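You operate a simulated robot arm through the tools that you are given. There is no shell and no other tool. Be economical: measure what you need, move in short steps, check, and stop when the job is done.

The job below is to be done with a simulated two-armed robot. You get a single attempt, and the scene is never put back.

Task
Pick up the wash bottle from the narrow bench top with one hand, pass it to the other hand and put it on the back bench top. Set down upright: wash bottle.

It is judged by the outcome, as a careful person would: the job done as asked, and still so three seconds after it is handed in. It fails if anything else is knocked over, pushed out of place, dropped, spilled or broken.

Robot
Two 7-joint arms with two-finger parallel grippers on one trunk, on a base that drives. Base frame: it is fixed to the floor where the robot stands at the start and does not move with it; the origin is under the middle of the robot, x ahead of it, y to its left, z up. Units: m, degrees, N and s.
The left shoulder is at the start at [0.06, 0.189, 1.097], the right one opposite. With the tool pointing down near the work surface each hand reaches from about 0.1 to 0.66 m from the robot's upright axis, wherever it stands, measured 20 degrees to its own side. Places, roughly: back bench top [-0.9, -3.5, 0.8]. Payload 3.43 kg a hand.
The tool frame of a hand sits at the grasp point between the pads (the TCP): z along the fingers, y along the line on which they close. The tips reach 0.03 m beyond it. The gripper opens to 0.094 m. The fingers are 0.028 m wide and 0.01 m thick; the gripper's body (0.05 by 0.096 m) begins 0.055 m behind the TCP.
Orientation is told as [roll, pitch, yaw] about the base's x, y, z axes, in that order, counted from this pose: with the fingers straight down and closing along the base's y, the tool's x points along the base's -x, its y along +y and its z along -z.

Tools
- The arms move only by the tool send_rows. It takes "left_deltas", "right_deltas" or both (then of equal length, played together; a hand with none holds still); each is a list of rows, each a list of 7 numbers: the shift along the tool's x, y, z in m, then the turn, a rotation vector about the tool's x, y, z in degrees, then the opening, from 0 (shut) to 1 (fully open). In form: [[tx, ty, tz, wx, wy, wz, fingers], ...]. A call has 1 to 8 rows; each row shifts and turns the commanded pose from where the row before left it, along the tool's axes as they then stand. A row lasts 0.2 s, in which the tool goes at most 0.05 m and 8.6 degrees; a call with a longer step from one row to the next is refused whole, and so is a gripper value outside its range. A pose out of reach is approached as far as the arm can. The call stops where the force on the tool passes 40 N (or 10 N more than at its start, if that is more) or the arm is blocked; 0.2 s more then pass. The fingers move at their own pace (about 0.153 m/s each) and stop on an object; they squeeze with about 33 N. The grip force told is the motor's: it shows also when the fingers shut on nothing. Time passes only in rows, and 0.2 s behind the last, so rows that do not move let the fingers close. The reply holds the time, the measured pose of the TCP, the force on the tool along the base axes, the opening and the grip force, in the units named above and with some noise, with the torque about the TCP (base axes, N m) and any sound that the robot's microphone picked up, and new pictures: "show" is both (left out), scene, wrist or none (wrist: the cameras of the hands that moved).
- Cameras (640 x 400 px; columns grow to the right, rows downward): "scene" is now at [0.0153, 0.0122, 1.6409]; the picture's right is [0.14, -0.99, 0.00], its down [-0.78, -0.11, -0.62] and it looks along [0.61, 0.08, -0.79] (base axes); focal length 295 px, centre (320, 200). "left" rides on the left gripper at [0.076, -0.014, -0.102] in its tool frame; the picture's right is [0.18, 0.98, 0.00], its down [-0.75, 0.14, -0.64] and it looks along [-0.63, 0.12, 0.77] (tool axes); focal length 243 px, centre (320, 200). "right" rides on the right gripper at [0.076, 0.014, -0.102] in its tool frame; the picture's right is [-0.18, 0.98, 0.00], its down [-0.75, -0.14, -0.64] and it looks along [-0.63, -0.12, 0.77] (tool axes); focal length 243 px, centre (320, 200). There is no depth. A picture from a camera that has moved, and an enlarged one, comes with that camera's place and axes in the base frame and with its lens.
- lift_body(by): slides the trunk up (or, below 0, down) by that many m; the arms and the scene camera ride with it, the base frame stays. It gives what a move gives, with no picture.
- roll_base(legs): drives the robot by 1 to 6 legs, each [ahead, left, turn to the left] in m, m and degrees, along the robot's own axes; the way and the turn of a leg run together, so that a leg with both is an arc; at most 1.5 m and 180 degrees a leg. The arms and the cameras ride along, it lands a little off, and it stops where it bumps. It gives what a move gives, and a new picture of the scene camera.
- turn_head(pan, tilt): turns the head with the scene camera to pan (to the left, within 86 degrees either way) and tilt (down, from -29 to 69), counted from straight ahead of the robot. It gives what a move gives, and a new picture of the scene camera.
- close_up(camera, box): a new picture of the part [left, top, right, bottom] of that camera's present view, enlarged. It takes no simulated time.
- hand_in(): hands the job in; it is judged then, once.

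Go step by step. Nothing tells you exact positions but the pictures and the camera data: compare them with the known pose of the tool, close in by small moves and look again before you grip or let go. The budget is 120 turns and 260 pictures, counting those below and the enlarged ones. Unless the task says otherwise, let go and move clear before handing in, and close with one line.

The tools are called after ">>>" as name(argument=value, ...) on one line, values as JSON. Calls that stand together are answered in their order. send_rows: Moves the arms, as the interface text tells. Its arguments: {"type":"object","properties":{"left_deltas":{"type":"array","items":{"type":"array","items":{"type":"number"}}},"right_deltas":{"type":"array","items":{"type":"array","items":{"type":"number"}}},"show":{"type":"string","enum":["both","scene","wrist","none"]}},"required":[]} The other tools are called the same way: lift_body (by) slides the trunk up or down; roll_base (legs) drives the base; turn_head (pan, tilt) turns the head that bears the scene camera; close_up (camera, box) takes an enlarged picture of a part of a camera's view; hand_in () hands the job in.

At the start:

```text
time: 0.0
left_eef_pos: [0.4672, 0.217, 1.13]
left_ee_rot: [-0.1, 0.0, 0.0]
left_ft_force: [-0.4, 0.3, -0.1]
left_torque: [0.0, 0.03, 0.01]
left_gripper_width: 0.094
left_finger_force: 0.1
right_eef_pos: [0.3326, -0.1052, 1.1497]
right_ee_rot: [0.0, 0.0, 0.1]
right_ft_force: [-1.1, -0.6, 0.3]
right_torque: [0.02, 0.02, -0.01]
right_gripper_width: 0.0941
right_finger_force: 0.0
trunk travel left (down, up): [-0.769, 0.221]
robot x, y, heading: [-0.0028, 0.0024, 0.0]
head pan, tilt: [7.9, 52.0]
```

scene: 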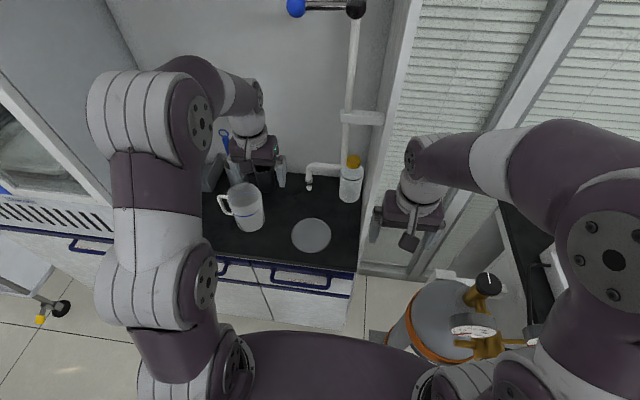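
right: 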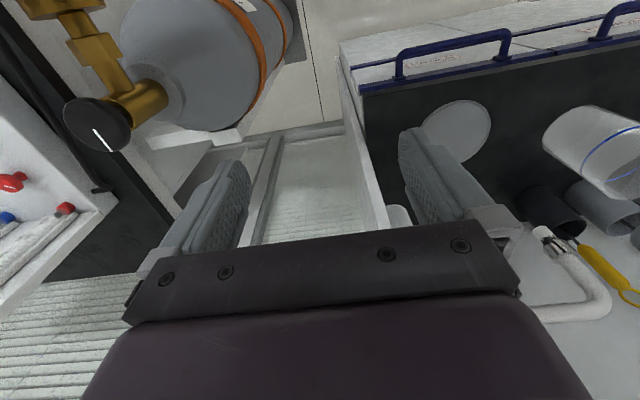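
left: 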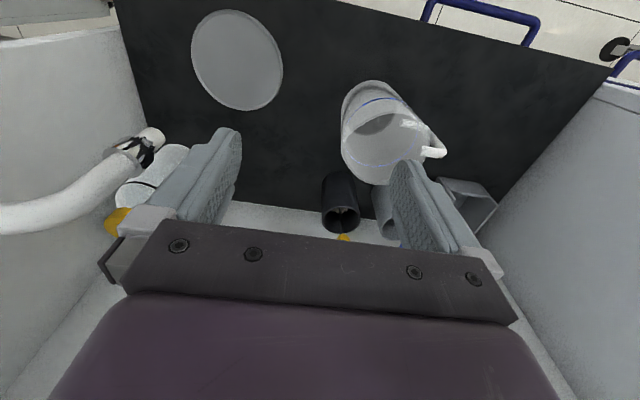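

I see a dark bench top with a jug, a disc and a white bottle with a yellow cap at its right end, which is probably the wash bottle. I'll enlarge that area to check.

>>> close_up(camera="scene", box=[200, 120, 400, 270])

>>> close_up(camera="left", box=[60, 60, 260, 260])

```text
2.67 times, centred on (300, 195) of scene
camera zoom: at [0.0153, 0.0122, 1.6409], right [0.14, -0.99, 0.0], down [-0.78, -0.11, -0.62], along [0.61, 0.08, -0.79], focal length 786 px, centre (373, 213)
```

zoom: 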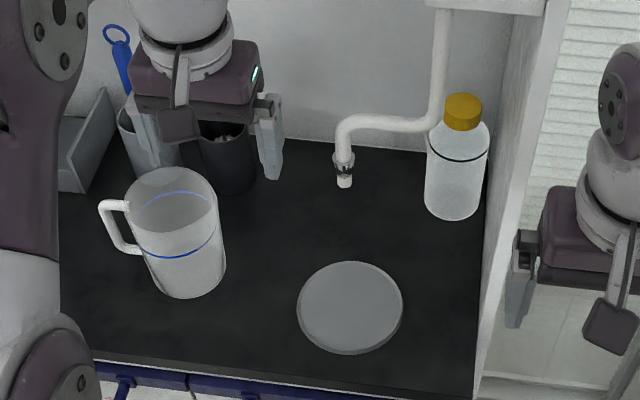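

```text
2.00 times, centred on (160, 160) of left
camera zoom: at [0.3919, 0.2015, 1.2323], right [-0.18, 0.98, 0.0], down [0.75, 0.14, 0.64], along [0.63, 0.12, -0.77], focal length 485 px, centre (640, 280)
```

zoom: 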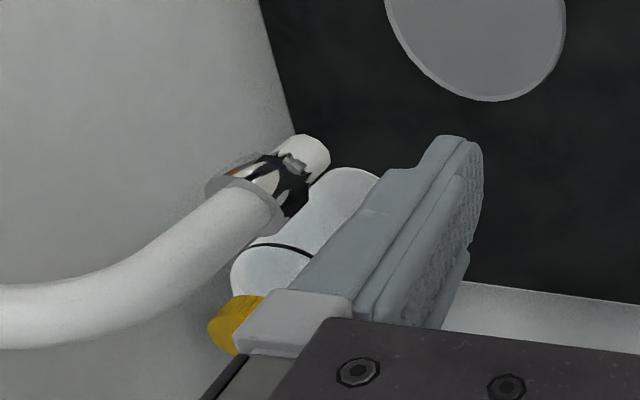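

The capped bottle could be a reagent bottle or the wash bottle, and this may not be the narrow bench. I'll look around before deciding.

>>> turn_head(pan=-70, tilt=30)

>>> turn_head(pan=70, tilt=30)

>>> turn_head(pan=0, tilt=20)

```text
time: 1.5
left_eef_pos: [0.468, 0.2172, 1.1298]
left_ee_rot: [0.0, 0.0, 0.0]
left_ft_force: [0.8, -0.5, -0.2]
left_torque: [-0.03, 0.01, 0.02]
left_gripper_width: 0.094
left_finger_force: 0.0
right_eef_pos: [0.3331, -0.1049, 1.1502]
right_ee_rot: [0.2, 0.0, 0.0]
right_ft_force: [0.2, 0.7, 0.5]
right_torque: [0.03, -0.02, -0.02]
right_gripper_width: 0.094
right_finger_force: 0.1
trunk travel left (down, up): [-0.769, 0.221]
robot x, y, heading: [-0.0048, 0.0009, 0.2]
head pan, tilt: [-70.0, 30.0]
camera scene: at [-0.028, -0.083, 1.6731], right [-0.94, -0.34, 0.0], down [-0.17, 0.47, -0.87], along [0.3, -0.81, -0.5], focal length 295 px, centre (320, 200)
```

scene: 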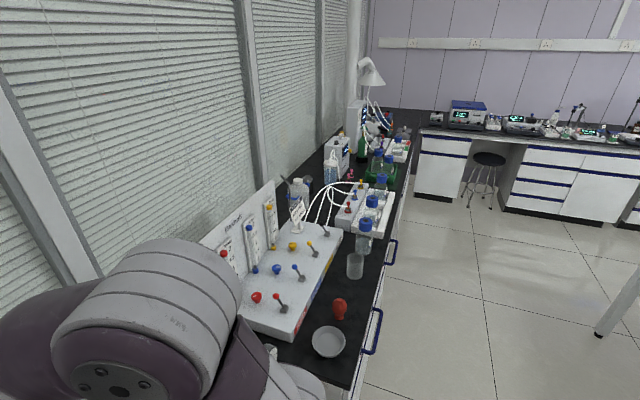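

```text
time: 3.7
left_eef_pos: [0.468, 0.2166, 1.1313]
left_ee_rot: [0.1, 0.1, 0.0]
left_ft_force: [-0.7, 0.1, 1.1]
left_torque: [0.03, 0.01, 0.01]
left_gripper_width: 0.0937
left_finger_force: 0.3
right_eef_pos: [0.3331, -0.1044, 1.1496]
right_ee_rot: [-0.1, 0.0, 0.0]
right_ft_force: [-0.4, 0.7, 1.2]
right_torque: [-0.01, -0.01, 0.0]
right_gripper_width: 0.0942
right_finger_force: 0.1
trunk travel left (down, up): [-0.769, 0.221]
robot x, y, heading: [0.0002, -0.0002, -0.1]
head pan, tilt: [70.0, 30.0]
camera scene: at [-0.0281, 0.0869, 1.6732], right [0.94, -0.34, 0.0], down [-0.17, -0.47, -0.87], along [0.3, 0.81, -0.5], focal length 295 px, centre (320, 200)
```

scene: 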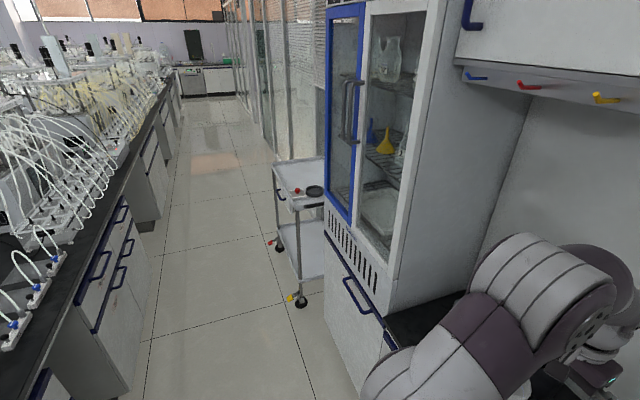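

```text
time: 5.2
left_eef_pos: [0.467, 0.2168, 1.1304]
left_ee_rot: [0.1, 0.0, 0.0]
left_ft_force: [0.0, 0.4, 0.1]
left_torque: [0.05, 0.03, 0.02]
left_gripper_width: 0.0942
left_finger_force: 0.0
right_eef_pos: [0.3318, -0.1054, 1.1489]
right_ee_rot: [0.0, 0.1, 0.0]
right_ft_force: [-1.0, -0.1, -0.4]
right_torque: [0.01, 0.02, -0.01]
right_gripper_width: 0.094
right_finger_force: 0.0
trunk travel left (down, up): [-0.769, 0.221]
robot x, y, heading: [-0.0054, 0.0001, 0.1]
head pan, tilt: [0.0, 20.0]
camera scene: at [0.0341, 0.002, 1.6892], right [0.0, -1.0, 0.0], down [-0.34, 0.0, -0.94], along [0.94, 0.0, -0.34], focal length 295 px, centre (320, 200)
```

scene: 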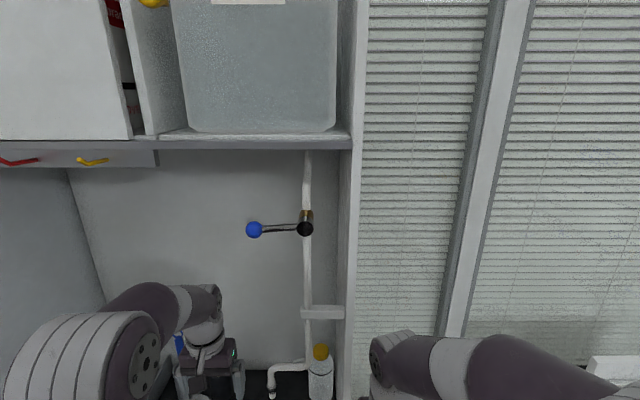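

The bench straight ahead, boxed in between cabinet and wall, fits the "narrow bench top". I'll look at it again from a better angle and enlarge.

>>> turn_head(pan=0, tilt=45)

>>> close_up(camera="scene", box=[270, 120, 390, 220])

>>> close_up(camera="scene", box=[120, 60, 320, 220])

```text
time: 6.0
left_eef_pos: [0.4671, 0.2164, 1.1297]
left_ee_rot: [0.0, 0.0, 0.0]
left_ft_force: [-0.3, 1.4, 1.2]
left_torque: [-0.03, 0.02, -0.03]
left_gripper_width: 0.0939
left_finger_force: 0.2
right_eef_pos: [0.3315, -0.1049, 1.1499]
right_ee_rot: [0.0, 0.1, 0.0]
right_ft_force: [0.1, 0.3, 0.0]
right_torque: [0.04, -0.01, 0.01]
right_gripper_width: 0.0937
right_finger_force: 0.1
trunk travel left (down, up): [-0.769, 0.221]
robot x, y, heading: [-0.0005, 0.004, 0.3]
head pan, tilt: [0.0, 45.0]
camera scene: at [0.0223, 0.0019, 1.6506], right [0.0, -1.0, 0.0], down [-0.71, 0.0, -0.71], along [0.71, 0.0, -0.71], focal length 295 px, centre (320, 200)
```

scene: 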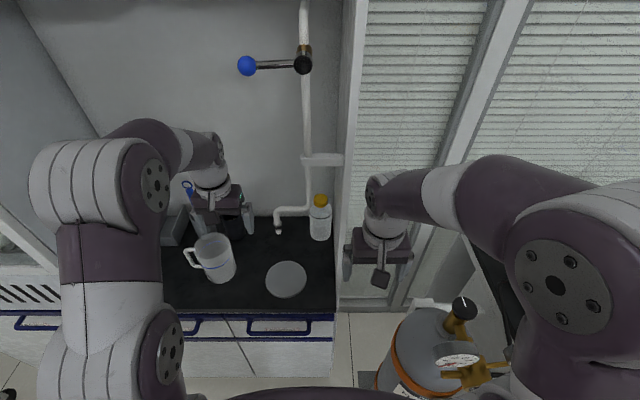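

```text
4.00 times, centred on (330, 170) of scene
camera zoom: at [0.0223, 0.0019, 1.6506], right [0.0, -1.0, 0.0], down [-0.71, 0.0, -0.71], along [0.71, 0.0, -0.71], focal length 1179 px, centre (280, 320)
```

zoom: 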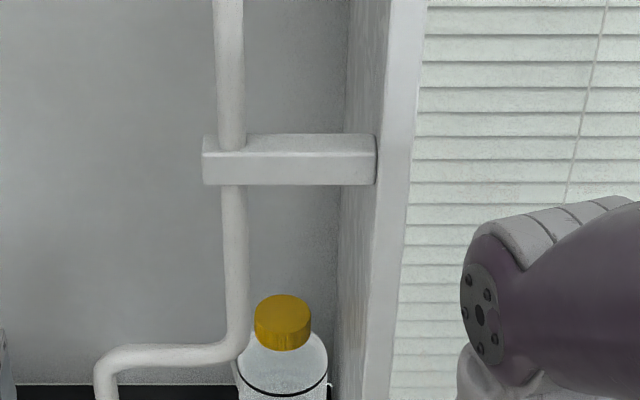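

```text
2.50 times, centred on (220, 140) of scene
camera zoom: at [0.0223, 0.0019, 1.6506], right [0.0, -1.0, 0.0], down [-0.71, 0.0, -0.71], along [0.71, 0.0, -0.71], focal length 737 px, centre (570, 350)
```

zoom: 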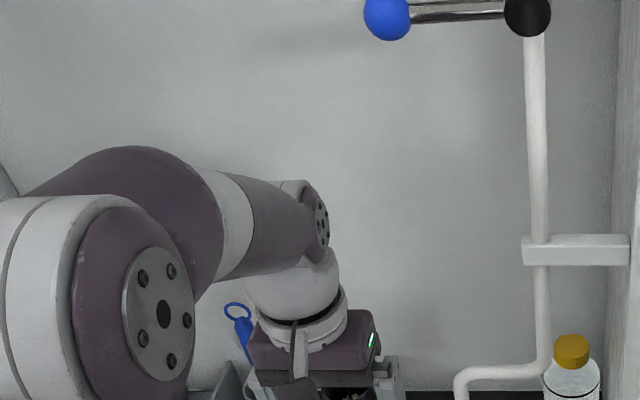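

The yellow-capped bottle is the only bottle here, so I take it as the wash bottle, at about (0.64, -0.005), standing from z 0.88 to 1.04. It is about 7 mm from the right panel. The tap spout is at about (0.49, 0.10, 1.07), with its pipe in front of and above the bottle. I'll use the left hand, coming in obliquely from the left so the fingers close along x, and start by turning the hand.

>>> send_rows(left_deltas=[[0, 0, 0, 0, 0, 8.4, 1], [0, 0, 0, 0, 0, 8.4, 1], [0, 0, 0, 0, 0, 8.4, 1], [0, 0, 0, 0, 0, 8.4, 1], [0, 0, 0, 0, 0, 8.4, 1], [0, 0, 0, 0, 0, 8.4, 1], [0, 0, 0, 0, 0, 8.4, 1], [0, 0, 0, 0, 0, 8.4, 1]], show="scene")

>>> send_rows(left_deltas=[[0, 0, 0, 0, 0, 7.8, 1], [0, 0, 0, 0, -8.4, 0, 1], [0, 0, 0, 0, -8.4, 0, 1], [0, 0, 0, 0, -8.4, 0, 1], [0, 0, 0, 0, -8.4, 0, 1], [0, 0, 0, 0, -8.4, 0, 1], [0, 0, 0, 0, -8, 0, 1]], show="both")

```text
time: 7.8
left_eef_pos: [0.4681, 0.2164, 1.1298]
left_ee_rot: [0.0, 0.0, -67.3]
left_ft_force: [0.3, 0.3, -0.4]
left_torque: [-0.01, 0.01, -0.01]
left_gripper_width: 0.0939
left_finger_force: 0.0
right_eef_pos: [0.3328, -0.1049, 1.1491]
right_ee_rot: [0.0, 0.0, 0.1]
right_ft_force: [-0.1, -0.5, -0.2]
right_torque: [0.0, 0.02, 0.02]
right_gripper_width: 0.0941
right_finger_force: 0.1
trunk travel left (down, up): [-0.769, 0.221]
robot x, y, heading: [-0.0008, 0.0022, 0.2]
head pan, tilt: [0.0, 45.0]
camera scene: at [0.0223, 0.0019, 1.6506], right [0.0, -1.0, 0.0], down [-0.71, 0.0, -0.71], along [0.71, 0.0, -0.71], focal length 295 px, centre (320, 200)
```

scene: 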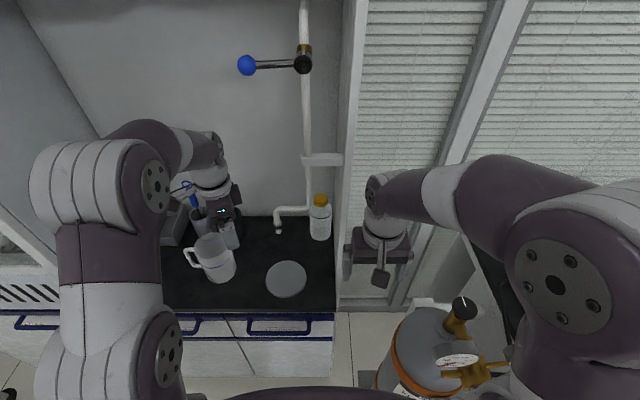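

```text
time: 9.4
left_eef_pos: [0.4434, 0.1665, 1.0722]
left_ee_rot: [1.1, -48.7, -74.8]
left_ft_force: [0.7, -0.4, 0.1]
left_torque: [0.01, 0.02, -0.02]
left_gripper_width: 0.0941
left_finger_force: 0.1
left hand out of reach, approached as far as the arm can: row 5, 6, 7
right_eef_pos: [0.3348, -0.1038, 1.1498]
right_ee_rot: [0.0, 0.2, 0.0]
right_ft_force: [0.1, -0.4, 0.5]
right_torque: [-0.02, 0.0, -0.02]
right_gripper_width: 0.094
right_finger_force: 0.1
trunk travel left (down, up): [-0.769, 0.221]
robot x, y, heading: [-0.0006, 0.0005, -0.0]
head pan, tilt: [0.0, 45.0]
camera scene: at [0.0243, 0.0023, 1.6506], right [0.0, -1.0, 0.0], down [-0.71, 0.0, -0.71], along [0.71, 0.0, -0.71], focal length 295 px, centre (320, 200)
camera left: at [0.3939, 0.2833, 1.0832], right [0.91, 0.39, -0.13], down [0.13, 0.02, 0.99], along [0.39, -0.92, -0.03], focal length 243 px, centre (320, 200)
```

scene: 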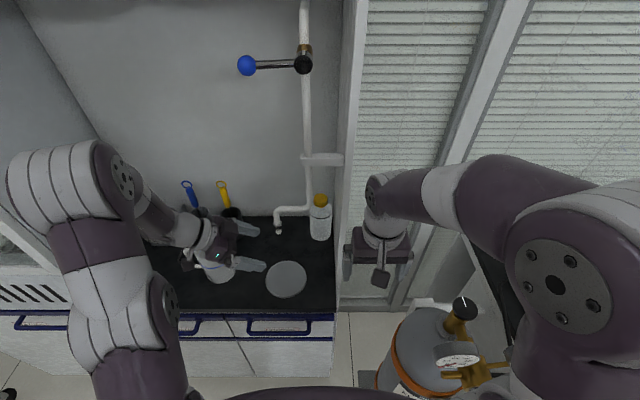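
left: 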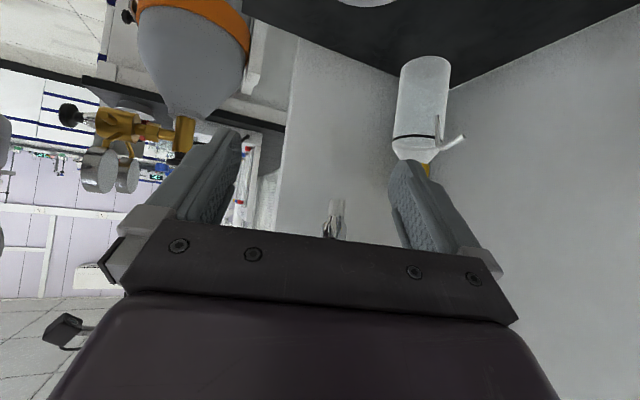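

The picture confirms it: the bottle has a small spout tube facing the back wall. I'll enlarge both views to measure the gaps to the panel, the tap and the yellow and blue handles.

>>> close_up(camera="left", box=[370, 30, 490, 190])

>>> close_up(camera="scene", box=[170, 170, 350, 300])

```text
2.50 times, centred on (430, 110) of left
camera zoom: at [0.3939, 0.2833, 1.0832], right [0.91, 0.39, -0.13], down [0.13, 0.02, 0.99], along [0.39, -0.92, -0.03], focal length 606 px, centre (45, 425)
```

zoom: 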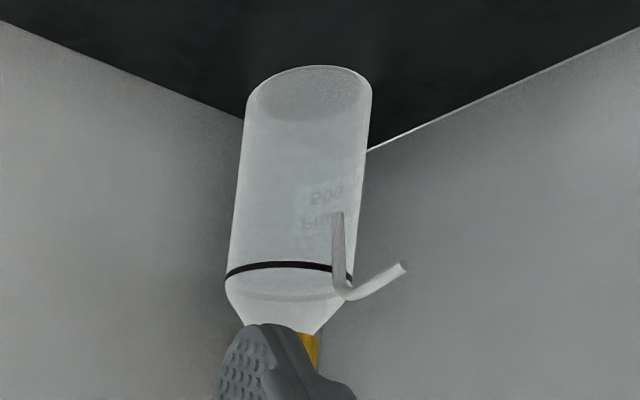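

```text
3.08 times, centred on (260, 235) of scene
camera zoom: at [0.0243, 0.0023, 1.6506], right [0.0, -1.0, 0.0], down [-0.71, 0.0, -0.71], along [0.71, 0.0, -0.71], focal length 907 px, centre (505, 92)
```

zoom: 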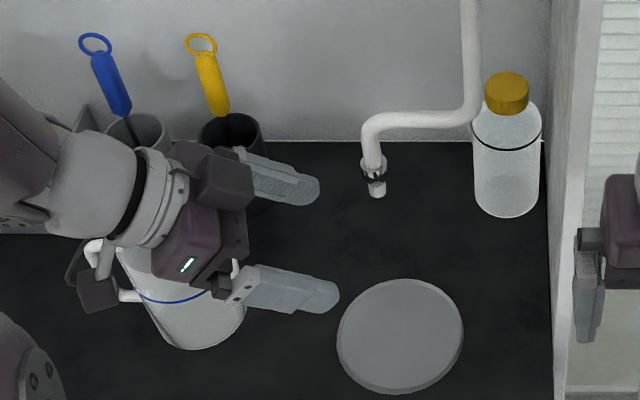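

Bench height comes out at about 0.85, the bottle axis at about (0.66, 0), and the cap centre at about z 1.015 with radius 0.022. The spout tube sticks out on the left side of the body, so I'll grip by the cap and leave the body for the other hand. I'll steepen the hand a little and move it forward past the tap.

>>> send_rows(left_deltas=[[0, 0, 0, 0, 5, 0, 1], [0, 0, 0, 0, 5, 0, 1], [0, 0.04, 0, 0, 0, 0, 1], [0, 0.04, 0, 0, 0, 0, 1]], show="both")

```text
time: 10.4
left_eef_pos: [0.5179, 0.1878, 1.0692]
left_ee_rot: [-0.2, -40.1, -74.8]
left_ft_force: [0.2, -0.2, -0.6]
left_torque: [0.01, -0.01, 0.02]
left_gripper_width: 0.0939
left_finger_force: 0.1
left hand out of reach, approached as far as the arm can: row 4
right_eef_pos: [0.3334, -0.1042, 1.1487]
right_ee_rot: [0.0, 0.0, 0.0]
right_ft_force: [0.5, 0.2, -0.4]
right_torque: [0.06, -0.01, 0.03]
right_gripper_width: 0.0939
right_finger_force: 0.0
trunk travel left (down, up): [-0.769, 0.221]
robot x, y, heading: [0.0011, 0.0009, -0.1]
head pan, tilt: [0.0, 45.0]
camera scene: at [0.024, 0.0024, 1.6505], right [0.0, -1.0, 0.0], down [-0.71, 0.0, -0.71], along [0.71, 0.0, -0.71], focal length 295 px, centre (320, 200)
camera left: at [0.4722, 0.303, 1.0992], right [0.91, 0.39, -0.12], down [0.18, -0.12, 0.98], along [0.37, -0.91, -0.18], focal length 243 px, centre (320, 200)
```

scene: 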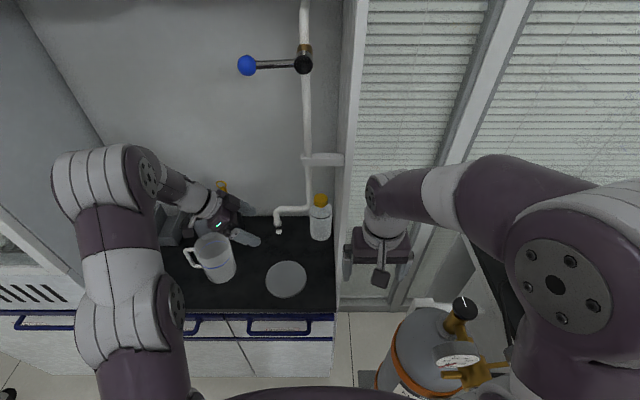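
left: 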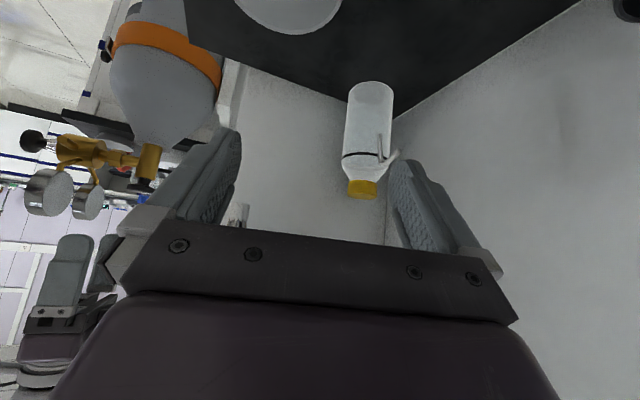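

The cap and the spout tube are now clearly in view, and the hand lagged a little because of its reach limit. I'll go forward first, then in toward the bottle, stopping short.

>>> send_rows(left_deltas=[[0, 0.05, 0, 0, 0, 0, 1], [-0.035, 0, 0.033, 0, 0, 0, 1], [-0.035, 0, 0.033, 0, 0, 0, 1], [0, 0, 0, 0, 0, 0, 1]], show="both")

```text
time: 11.4
left_eef_pos: [0.5706, 0.0883, 1.048]
left_ee_rot: [0.0, -40.1, -74.9]
left_ft_force: [-0.7, 0.2, 0.8]
left_torque: [0.0, 0.02, -0.01]
left_gripper_width: 0.0942
left_finger_force: 0.0
left hand out of reach, approached as far as the arm can: row 1
right_eef_pos: [0.3334, -0.1032, 1.149]
right_ee_rot: [-0.2, 0.0, 0.0]
right_ft_force: [0.7, -0.3, 0.5]
right_torque: [-0.01, 0.0, 0.0]
right_gripper_width: 0.0941
right_finger_force: 0.1
trunk travel left (down, up): [-0.769, 0.221]
robot x, y, heading: [-0.0014, -0.002, -0.0]
head pan, tilt: [0.0, 45.0]
camera scene: at [0.0233, 0.0037, 1.6505], right [0.0, -1.0, 0.0], down [-0.71, 0.0, -0.71], along [0.71, 0.0, -0.71], focal length 295 px, centre (320, 200)
camera left: at [0.5249, 0.2039, 1.0773], right [0.91, 0.39, -0.12], down [0.18, -0.12, 0.98], along [0.37, -0.91, -0.18], focal length 243 px, centre (320, 200)
```

scene: 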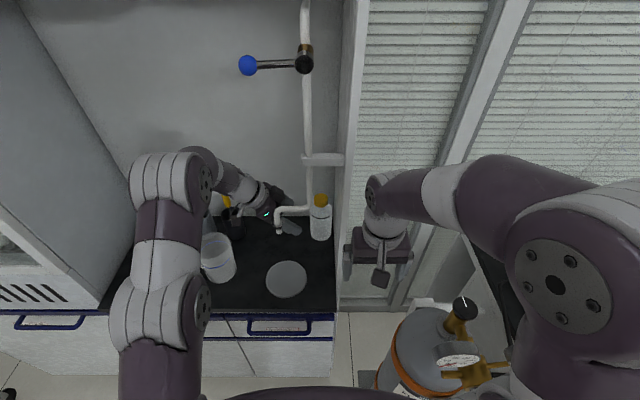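
left: 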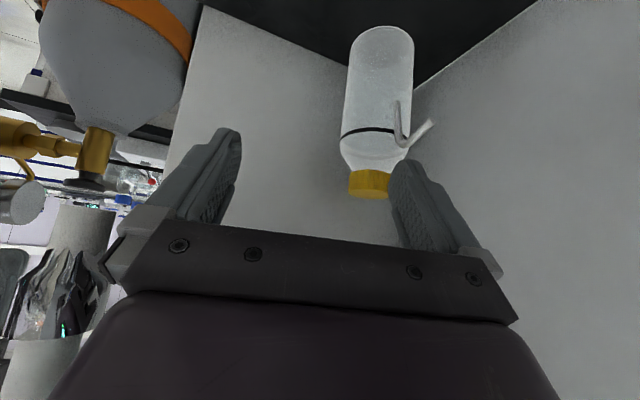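

The hand is now tracking, at (0.571, 0.088, 1.048), and the two views put the cap centre at about (0.66, 0, 1.012). I'll go forward, away from the tap, then up to a point 0.1 m behind the cap along the finger axis.

>>> send_rows(left_deltas=[[0, 0.032, 0, 0, 0, 0, 1], [0, 0.032, 0, 0, 0, 0, 1], [-0.032, 0, -0.007, 0, 0, 0, 1], [-0.032, 0, -0.007, 0, 0, 0, 1], [0, 0, 0, 0, 0, 0, 1]], show="both")

```text
time: 12.6
left_eef_pos: [0.6091, 0.0563, 1.0883]
left_ee_rot: [0.1, -40.1, -75.0]
left_ft_force: [0.7, 0.8, 0.4]
left_torque: [0.0, -0.03, -0.02]
left_gripper_width: 0.094
left_finger_force: 0.0
left hand out of reach, approached as far as the arm can: row 2, 3, 4
right_eef_pos: [0.3334, -0.104, 1.1487]
right_ee_rot: [0.1, 0.1, 0.0]
right_ft_force: [0.6, -0.9, -0.3]
right_torque: [0.0, -0.01, -0.01]
right_gripper_width: 0.094
right_finger_force: 0.0
trunk travel left (down, up): [-0.769, 0.221]
robot x, y, heading: [-0.0016, -0.0018, 0.1]
head pan, tilt: [0.0, 45.0]
camera scene: at [0.0224, 0.0026, 1.6505], right [0.0, -1.0, 0.0], down [-0.71, 0.0, -0.71], along [0.71, 0.0, -0.71], focal length 295 px, centre (320, 200)
camera left: at [0.5628, 0.1715, 1.1178], right [0.91, 0.39, -0.12], down [0.18, -0.12, 0.98], along [0.37, -0.91, -0.18], focal length 243 px, centre (320, 200)
```

scene: 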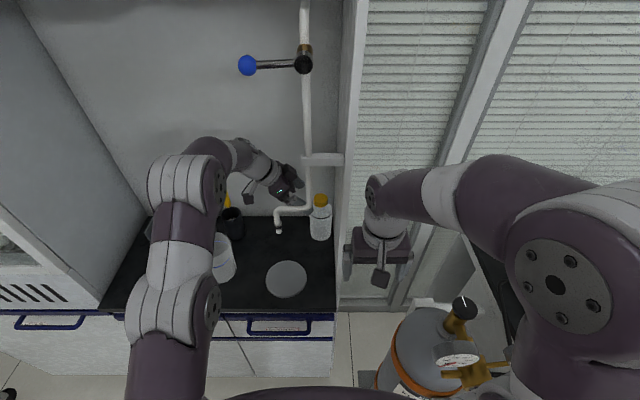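
left: 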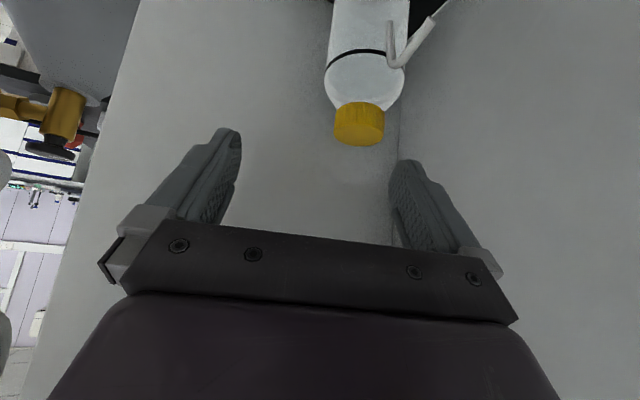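

The left arm is at its reach limit, so the base has to come about 5 cm closer. First I'll pull the right hand back from the panel and ease the left command back.

>>> send_rows(left_deltas=[[0, -0.02, 0, 0, 0, 0, 1], [0, -0.02, 0, 0, 0, 0, 1], [0.01, 0, 0.005, 0, 0, 0, 1]], right_deltas=[[0.04, -0.02, 0, 0, 0, 0, 1], [0.04, -0.02, 0, 0, 0, 0, 1], [0.03, -0.02, 0, 0, 0, 0, 1]], show="none")

>>> roll_base(legs=[[0.05, 0, 0]])

```text
time: 13.4
left_eef_pos: [0.5703, 0.0517, 1.0786]
left_ee_rot: [-0.1, -40.0, -75.0]
left_ft_force: [-0.4, 0.6, -0.6]
left_torque: [0.0, 0.0, -0.01]
left_gripper_width: 0.094
left_finger_force: 0.1
right_eef_pos: [0.2272, -0.1676, 1.1481]
right_ee_rot: [0.0, 0.2, -0.1]
right_ft_force: [0.2, -0.3, 0.0]
right_torque: [0.02, 0.01, 0.02]
right_gripper_width: 0.0939
right_finger_force: 0.1
right hand out of reach, approached as far as the arm can: row 3
trunk travel left (down, up): [-0.769, 0.221]
robot x, y, heading: [0.0045, 0.0003, 0.2]
head pan, tilt: [0.0, 45.0]
```

```text
time: 14.4
left_eef_pos: [0.6201, 0.0664, 1.079]
left_ee_rot: [0.0, -40.1, -74.1]
left_ft_force: [0.8, 1.7, 0.0]
left_torque: [-0.04, 0.0, 0.0]
left_gripper_width: 0.0943
left_finger_force: 0.0
right_eef_pos: [0.2794, -0.1559, 1.1486]
right_ee_rot: [-0.1, 0.1, 0.9]
right_ft_force: [-0.3, 0.2, -0.4]
right_torque: [0.0, 0.0, -0.03]
right_gripper_width: 0.094
right_finger_force: 0.0
trunk travel left (down, up): [-0.769, 0.221]
robot x, y, heading: [0.0514, 0.0089, 1.0]
head pan, tilt: [0.0, 45.0]
camera scene: at [0.0718, 0.0112, 1.6506], right [0.02, -1.0, 0.0], down [-0.71, -0.01, -0.71], along [0.71, 0.01, -0.71], focal length 295 px, centre (320, 200)
```

scene: 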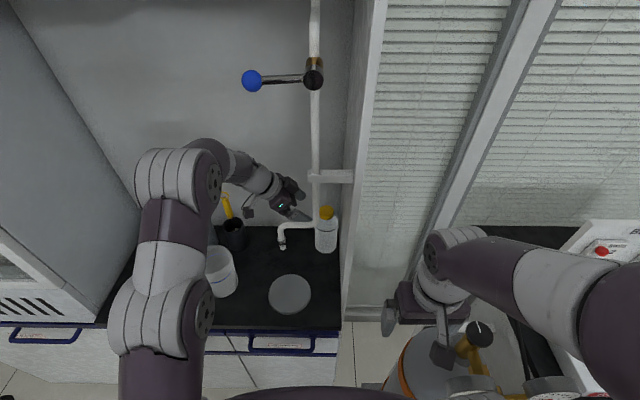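

The base stopped well and the left TCP is at (0.620, 0.066, 1.079). I'll move to the pre-grasp point in line with the cap and look.

>>> send_rows(left_deltas=[[-0.018, 0.021, 0.009, 0, 0, 0, 1], [0, 0, 0, 0, 0, 0, 1]], show="wrist")

```text
time: 15.0
left_eef_pos: [0.6454, 0.0564, 1.0828]
left_ee_rot: [-0.1, -40.2, -74.0]
left_ft_force: [0.4, 0.1, -0.1]
left_torque: [0.0, -0.03, 0.02]
left_gripper_width: 0.0941
left_finger_force: 0.0
right_eef_pos: [0.2818, -0.1546, 1.1476]
right_ee_rot: [-0.1, 0.2, 0.9]
right_ft_force: [0.9, 0.2, 0.5]
right_torque: [0.01, -0.01, -0.03]
right_gripper_width: 0.0943
right_finger_force: 0.1
trunk travel left (down, up): [-0.769, 0.221]
robot x, y, heading: [0.0502, 0.0092, 1.1]
head pan, tilt: [0.0, 45.0]
camera left: at [0.5989, 0.1702, 1.1123], right [0.91, 0.4, -0.12], down [0.18, -0.12, 0.98], along [0.38, -0.91, -0.18], focal length 243 px, centre (320, 200)
```

left: 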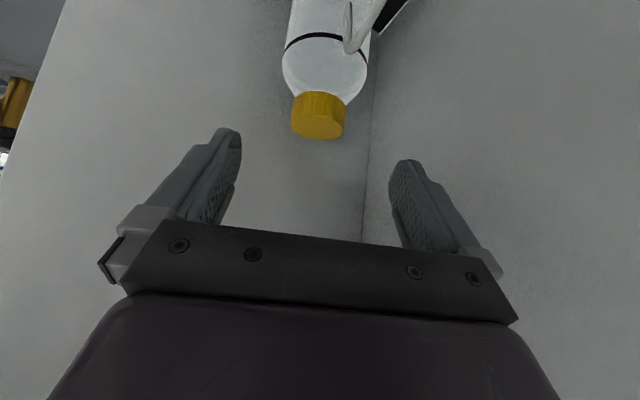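

The cap centre is confirmed at (0.661, 0, 1.011), in line with the fingers. I'll advance 5 cm along the fingers and check.

>>> send_rows(left_deltas=[[0, 0, 0.025, 0, 0, 0, 1], [0, 0, 0.025, 0, 0, 0, 1], [0, 0, 0, 0, 0, 0, 1]], show="both")

```text
time: 15.8
left_eef_pos: [0.6538, 0.0231, 1.0462]
left_ee_rot: [-0.1, -40.1, -74.1]
left_ft_force: [-0.7, 0.1, -1.0]
left_torque: [0.02, 0.0, -0.03]
left_gripper_width: 0.0941
left_finger_force: 0.0
right_eef_pos: [0.281, -0.1552, 1.1487]
right_ee_rot: [-0.1, 0.0, 1.0]
right_ft_force: [0.2, -0.7, 0.4]
right_torque: [-0.03, -0.02, 0.01]
right_gripper_width: 0.094
right_finger_force: 0.1
trunk travel left (down, up): [-0.769, 0.221]
robot x, y, heading: [0.0485, 0.0051, 0.9]
head pan, tilt: [0.0, 45.0]
camera scene: at [0.074, 0.0109, 1.6506], right [0.02, -1.0, 0.0], down [-0.71, -0.01, -0.71], along [0.71, 0.01, -0.71], focal length 295 px, centre (320, 200)
camera left: at [0.6068, 0.1382, 1.075], right [0.91, 0.4, -0.12], down [0.18, -0.12, 0.98], along [0.38, -0.91, -0.18], focal length 243 px, centre (320, 200)
```

scene: 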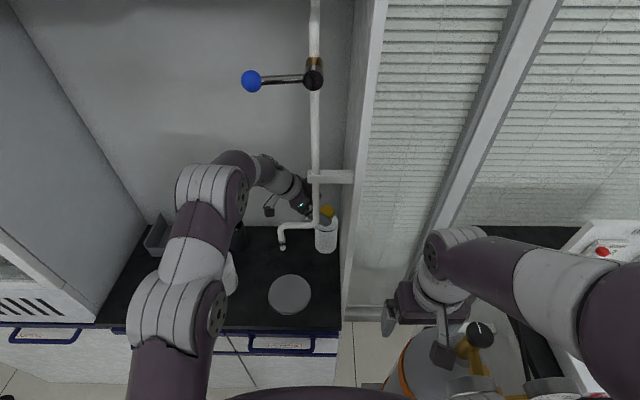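
left: 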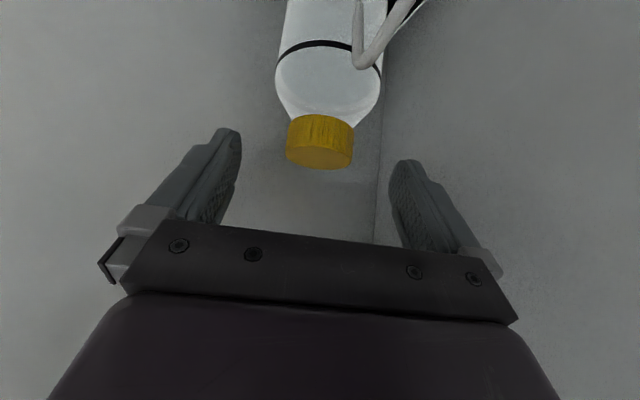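

It is still centred. I'll advance the last 3.3 cm and check before closing.

>>> send_rows(left_deltas=[[0, 0, 0.018, 0, 0, 0, 1], [0, 0, 0.016, 0, 0, 0, 1], [0, 0, 0, 0, 0, 0, 1]], show="wrist")

```text
time: 16.6
left_eef_pos: [0.6603, 0.0042, 1.0201]
left_ee_rot: [0.0, -40.1, -73.9]
left_ft_force: [0.5, 0.3, 0.4]
left_torque: [-0.02, -0.02, -0.02]
left_gripper_width: 0.094
left_finger_force: 0.1
right_eef_pos: [0.2799, -0.1556, 1.1476]
right_ee_rot: [-0.2, 0.1, 0.9]
right_ft_force: [-0.9, 1.2, -0.1]
right_torque: [-0.03, 0.0, 0.02]
right_gripper_width: 0.0937
right_finger_force: 0.1
trunk travel left (down, up): [-0.769, 0.221]
robot x, y, heading: [0.0474, 0.0052, 0.7]
head pan, tilt: [0.0, 45.0]
camera left: at [0.6124, 0.118, 1.0492], right [0.91, 0.4, -0.12], down [0.18, -0.12, 0.98], along [0.38, -0.91, -0.18], focal length 243 px, centre (320, 200)
```

left: 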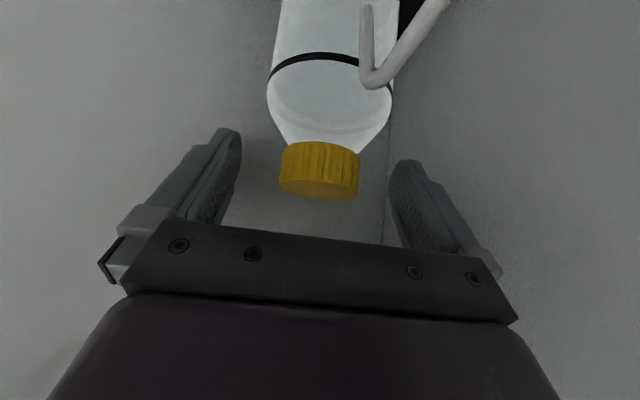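

The cap sits between the pads, slightly toward the tips. I'll close now.

>>> send_rows(left_deltas=[[0, 0, 0, 0, 0, 0, 0], [0, 0, 0, 0, 0, 0, 0], [0, 0, 0, 0, 0, 0, 0]], show="wrist")

```text
time: 17.4
left_eef_pos: [0.6596, 0.0022, 1.0243]
left_ee_rot: [0.5, -40.3, -74.2]
left_ft_force: [2.3, -0.4, 26.5]
left_torque: [-0.28, -0.16, 0.04]
left_gripper_width: 0.0457
left_finger_force: 33.2
right_eef_pos: [0.2785, -0.1548, 1.1483]
right_ee_rot: [-0.1, 0.0, 0.9]
right_ft_force: [-0.7, 0.3, -0.1]
right_torque: [0.02, -0.02, 0.02]
right_gripper_width: 0.0939
right_finger_force: 0.1
trunk travel left (down, up): [-0.769, 0.221]
robot x, y, heading: [0.0466, 0.0047, 1.1]
head pan, tilt: [0.0, 45.0]
camera left: at [0.6116, 0.1177, 1.053], right [0.91, 0.41, -0.11], down [0.17, -0.12, 0.98], along [0.38, -0.91, -0.18], focal length 243 px, centre (320, 200)
```

left: 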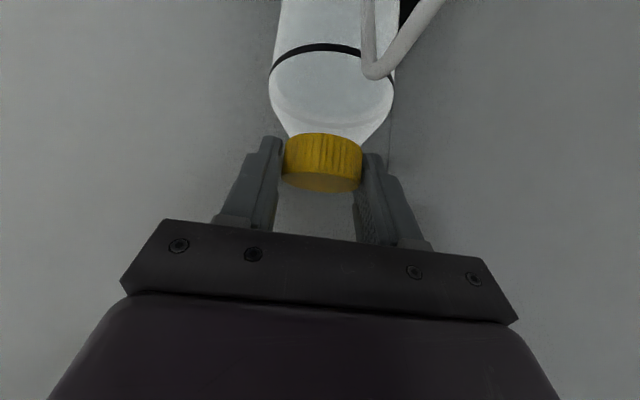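

The cap is gripped at 45.7 mm, with the tips pressing on the shoulder. I'll lift gently, straight up.

>>> send_rows(left_deltas=[[-0.0064, 0, -0.0077, 0, 0, 0, 0], [-0.0064, 0, -0.0077, 0, 0, 0, 0], [-0.0064, 0, -0.0077, 0, 0, 0, 0], [0, 0, 0, 0, 0, 0, 0]], show="both")

```text
time: 18.4
left_eef_pos: [0.6593, 0.0031, 1.0491]
left_ee_rot: [-0.1, -40.0, -74.0]
left_ft_force: [-0.3, -0.3, -4.6]
left_torque: [0.01, -0.01, -0.02]
left_gripper_width: 0.0435
left_finger_force: 32.8
right_eef_pos: [0.2803, -0.1543, 1.1467]
right_ee_rot: [-0.1, 0.1, 0.9]
right_ft_force: [-0.1, 0.1, -0.1]
right_torque: [-0.05, 0.03, 0.01]
right_gripper_width: 0.0939
right_finger_force: 0.0
trunk travel left (down, up): [-0.769, 0.221]
robot x, y, heading: [0.0517, 0.0052, 1.0]
head pan, tilt: [0.0, 45.0]
camera scene: at [0.0734, 0.0109, 1.6504], right [0.02, -1.0, 0.0], down [-0.71, -0.01, -0.71], along [0.71, 0.01, -0.71], focal length 295 px, centre (320, 200)
camera left: at [0.6128, 0.1183, 1.0786], right [0.91, 0.4, -0.12], down [0.18, -0.12, 0.98], along [0.38, -0.91, -0.18], focal length 243 px, centre (320, 200)
```

scene: 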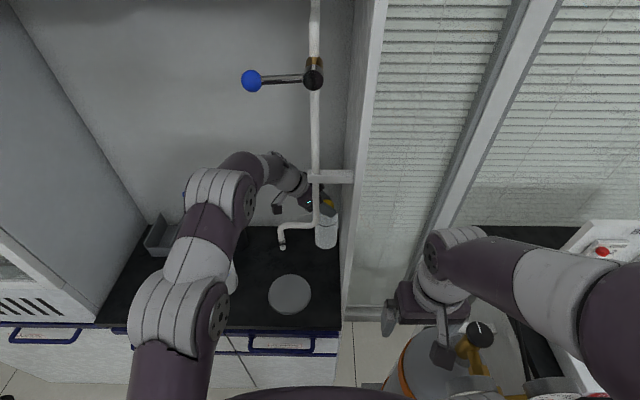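
left: 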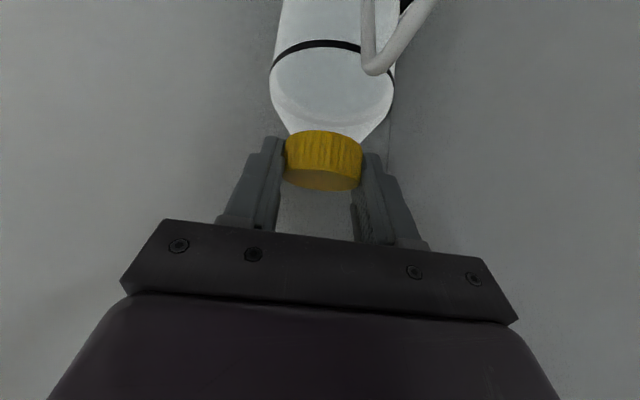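

The bottle is lifted clean, about 4.6 N and upright. I'll slide it left and slightly up, behind the tap spout, to clear it.

>>> send_rows(left_deltas=[[0.0109, 0.0055, -0.017, 0, 0, 0, 0], [0.0109, 0.0055, -0.017, 0, 0, 0, 0], [0.0109, 0.0055, -0.017, 0, 0, 0, 0], [0.0109, 0.0055, -0.017, 0, 0, 0, 0], [0, 0, 0, 0, 0, 0, 0]], show="both")

```text
time: 19.6
left_eef_pos: [0.6612, 0.0818, 1.0753]
left_ee_rot: [-0.1, -40.1, -74.2]
left_ft_force: [0.9, -0.6, -4.4]
left_torque: [0.01, -0.02, 0.0]
left_gripper_width: 0.0434
left_finger_force: 33.1
right_eef_pos: [0.2804, -0.1556, 1.1481]
right_ee_rot: [0.0, 0.2, 1.0]
right_ft_force: [0.5, 0.5, 0.6]
right_torque: [0.02, 0.04, -0.03]
right_gripper_width: 0.094
right_finger_force: 0.1
trunk travel left (down, up): [-0.769, 0.221]
robot x, y, heading: [0.0463, 0.0006, 0.5]
head pan, tilt: [0.0, 45.0]
camera scene: at [0.0735, 0.011, 1.6506], right [0.02, -1.0, 0.0], down [-0.71, -0.01, -0.71], along [0.71, 0.01, -0.71], focal length 295 px, centre (320, 200)
camera left: at [0.6123, 0.1974, 1.1045], right [0.91, 0.4, -0.12], down [0.18, -0.12, 0.98], along [0.38, -0.91, -0.18], focal length 243 px, centre (320, 200)
```

scene: 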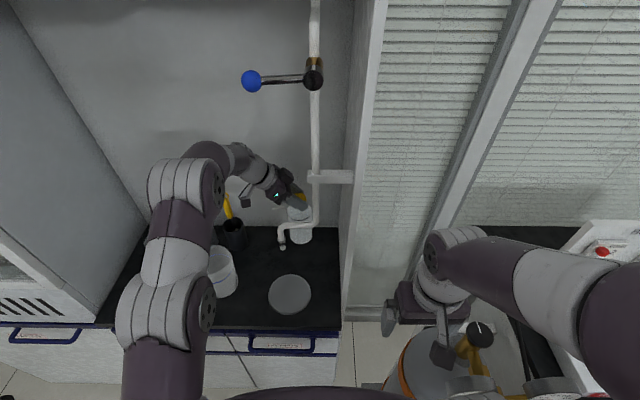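
left: 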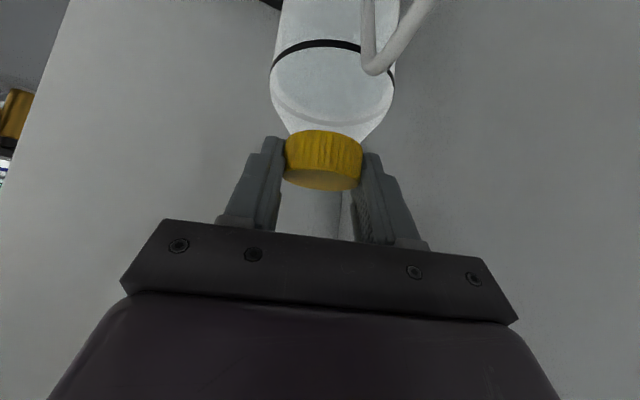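

All clear so far. I'll keep going left to y of about 0.165, between the tap and the black cup.

>>> send_rows(left_deltas=[[0.0134, 0, -0.0165, 0, 0, 0, 0], [0.0134, 0, -0.0165, 0, 0, 0, 0], [0.0134, 0, -0.0165, 0, 0, 0, 0], [0.0134, 0, -0.0165, 0, 0, 0, 0], [0, 0, 0, 0, 0, 0, 0]], show="both")

```text
time: 20.8
left_eef_pos: [0.615, 0.1527, 1.0738]
left_ee_rot: [-0.1, -40.1, -74.1]
left_ft_force: [-0.2, -0.1, -4.8]
left_torque: [-0.02, -0.01, 0.02]
left_gripper_width: 0.0431
left_finger_force: 32.8
left hand out of reach, approached as far as the arm can: row 1, 2, 3, 4
right_eef_pos: [0.2814, -0.1557, 1.1477]
right_ee_rot: [-0.1, 0.1, 0.9]
right_ft_force: [0.4, -0.3, -0.5]
right_torque: [0.02, -0.05, -0.01]
right_gripper_width: 0.0941
right_finger_force: 0.1
trunk travel left (down, up): [-0.769, 0.221]
robot x, y, heading: [0.0512, 0.0042, 0.7]
head pan, tilt: [0.0, 45.0]
camera scene: at [0.0736, 0.011, 1.6505], right [0.02, -1.0, 0.0], down [-0.71, -0.01, -0.71], along [0.71, 0.01, -0.71], focal length 295 px, centre (320, 200)
camera left: at [0.5664, 0.2681, 1.1022], right [0.91, 0.4, -0.12], down [0.18, -0.12, 0.98], along [0.38, -0.91, -0.18], focal length 243 px, centre (320, 200)
```

scene: 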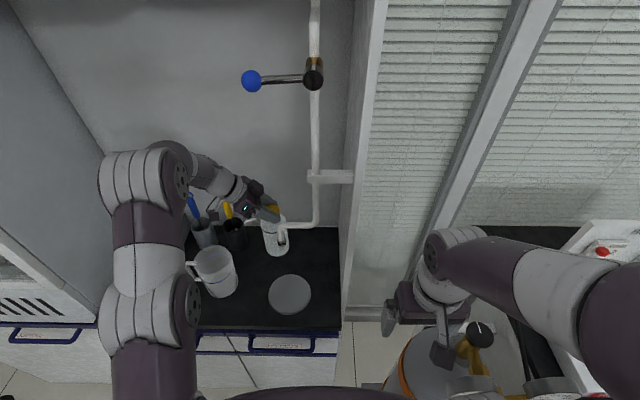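
left: 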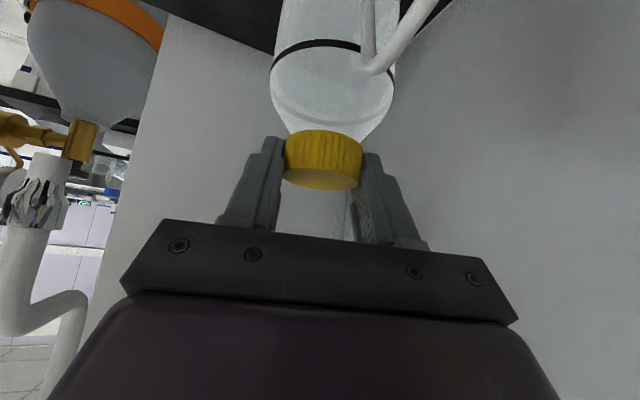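

The bottle is at about (0.615, 0.15), between the tap (edge at y 0.11) and the jug (y 0.25 and up). I'll raise the trunk so it clears the jug, then drive diagonally back and left.

>>> lift_body(by=0.12)

>>> roll_base(legs=[[-0.04, 0.045, 0]])

```text
time: 22.3
left_eef_pos: [0.615, 0.1513, 1.1937]
left_ee_rot: [0.0, -40.0, -74.2]
left_ft_force: [0.3, -0.6, -4.6]
left_torque: [-0.01, 0.05, -0.01]
left_gripper_width: 0.0427
left_finger_force: 33.2
right_eef_pos: [0.2816, -0.157, 1.2668]
right_ee_rot: [0.0, 0.2, 0.9]
right_ft_force: [-0.2, 0.5, 0.4]
right_torque: [0.05, 0.01, -0.02]
right_gripper_width: 0.0941
right_finger_force: 0.1
trunk travel left (down, up): [-0.889, 0.101]
robot x, y, heading: [0.0503, 0.0104, 1.3]
head pan, tilt: [0.0, 45.0]
```

```text
time: 23.2
left_eef_pos: [0.5779, 0.1892, 1.1935]
left_ee_rot: [-0.2, -39.7, -73.9]
left_ft_force: [0.6, -0.7, -3.8]
left_torque: [0.04, 0.05, -0.03]
left_gripper_width: 0.0428
left_finger_force: 33.4
right_eef_pos: [0.245, -0.1186, 1.2665]
right_ee_rot: [0.2, 0.3, 0.9]
right_ft_force: [0.2, -1.0, -0.5]
right_torque: [0.0, 0.05, 0.02]
right_gripper_width: 0.0941
right_finger_force: 0.1
trunk travel left (down, up): [-0.889, 0.101]
robot x, y, heading: [0.0074, 0.0496, 0.9]
head pan, tilt: [0.0, 45.0]
camera scene: at [0.0392, 0.0446, 1.7704], right [0.01, -1.0, 0.0], down [-0.71, -0.01, -0.7], along [0.7, 0.01, -0.71], focal length 295 px, centre (320, 200)
```

scene: 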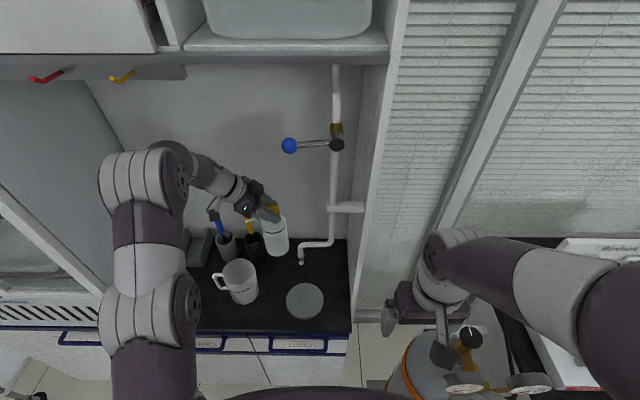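

There's good clearance on both sides, so I'll back straight out of the niche.

>>> roll_base(legs=[[-0.35, 0.0, 0]])

```text
time: 25.5
left_eef_pos: [0.2279, 0.1886, 1.1922]
left_ee_rot: [0.0, -40.0, -74.2]
left_ft_force: [0.2, -0.2, -4.3]
left_torque: [0.02, 0.01, -0.01]
left_gripper_width: 0.0425
left_finger_force: 32.6
right_eef_pos: [-0.105, -0.1197, 1.2674]
right_ee_rot: [0.0, 0.1, 0.7]
right_ft_force: [0.1, -0.5, 0.3]
right_torque: [0.01, 0.01, 0.0]
right_gripper_width: 0.0943
right_finger_force: 0.1
trunk travel left (down, up): [-0.889, 0.101]
robot x, y, heading: [-0.3378, 0.0421, 0.8]
head pan, tilt: [0.0, 45.0]
camera scene: at [-0.3112, 0.0465, 1.7705], right [0.01, -1.0, 0.0], down [-0.71, -0.01, -0.71], along [0.71, 0.01, -0.71], focal length 295 px, centre (320, 200)
```

scene: 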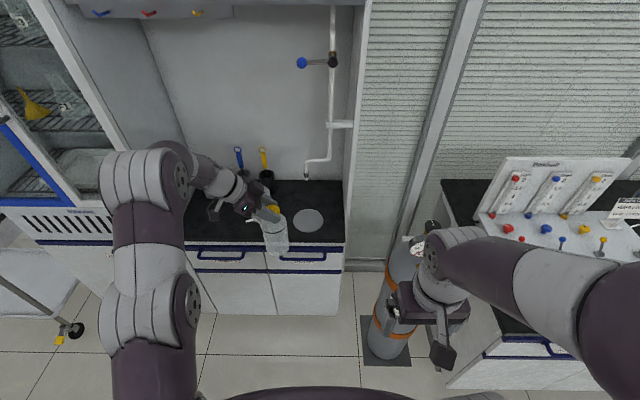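

The bottle is out of the niche and hanging upright. Next I'll bring it to the robot's midline for the handover to the right hand.

>>> send_rows(left_deltas=[[-0.0186, -0.0236, 0.0158, 0, 0, 0, 0], [-0.0186, -0.0236, 0.0158, 0, 0, 0, 0], [-0.0186, -0.0236, 0.0158, 0, 0, 0, 0], [-0.0186, -0.0236, 0.0158, 0, 0, 0, 0], [-0.0186, -0.0236, 0.0158, 0, 0, 0, 0], [0, 0, 0, 0, 0, 0, 0]], show="both")

```text
time: 26.9
left_eef_pos: [0.1467, 0.0394, 1.1928]
left_ee_rot: [-0.2, -39.9, -74.3]
left_ft_force: [0.0, 0.2, -0.6]
left_torque: [0.03, 0.02, -0.04]
left_gripper_width: 0.0427
left_finger_force: 33.2
right_eef_pos: [-0.1064, -0.1182, 1.2675]
right_ee_rot: [-0.1, 0.2, 0.6]
right_ft_force: [0.1, -0.3, -0.3]
right_torque: [-0.04, 0.01, 0.01]
right_gripper_width: 0.094
right_finger_force: 0.0
trunk travel left (down, up): [-0.889, 0.101]
robot x, y, heading: [-0.3384, 0.0446, 0.8]
head pan, tilt: [0.0, 45.0]
camera scene: at [-0.3133, 0.0473, 1.7705], right [0.01, -1.0, 0.0], down [-0.71, -0.01, -0.71], along [0.71, 0.01, -0.71], focal length 295 px, centre (320, 200)
camera left: at [0.0996, 0.1549, 1.2228], right [0.91, 0.4, -0.12], down [0.18, -0.12, 0.98], along [0.38, -0.91, -0.18], focal length 243 px, centre (320, 200)
```

scene: 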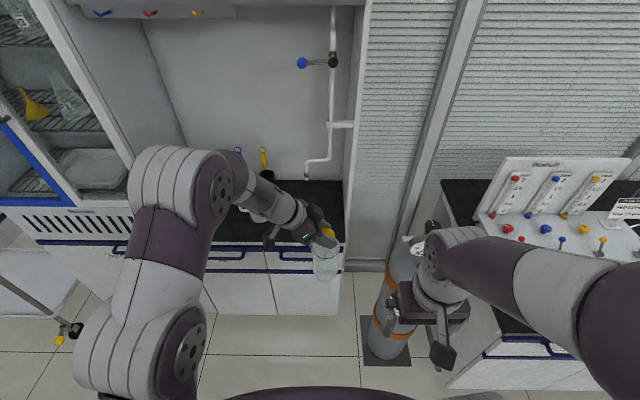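
left: 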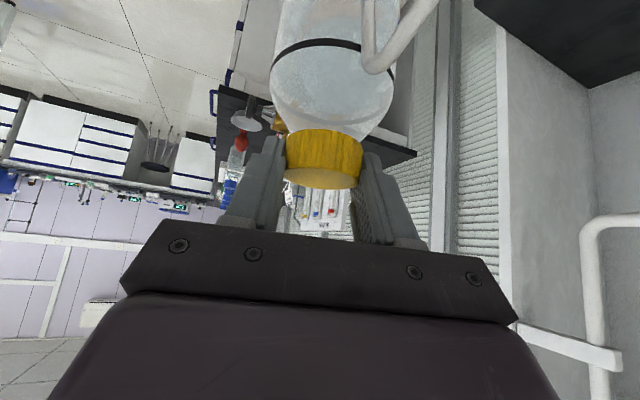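

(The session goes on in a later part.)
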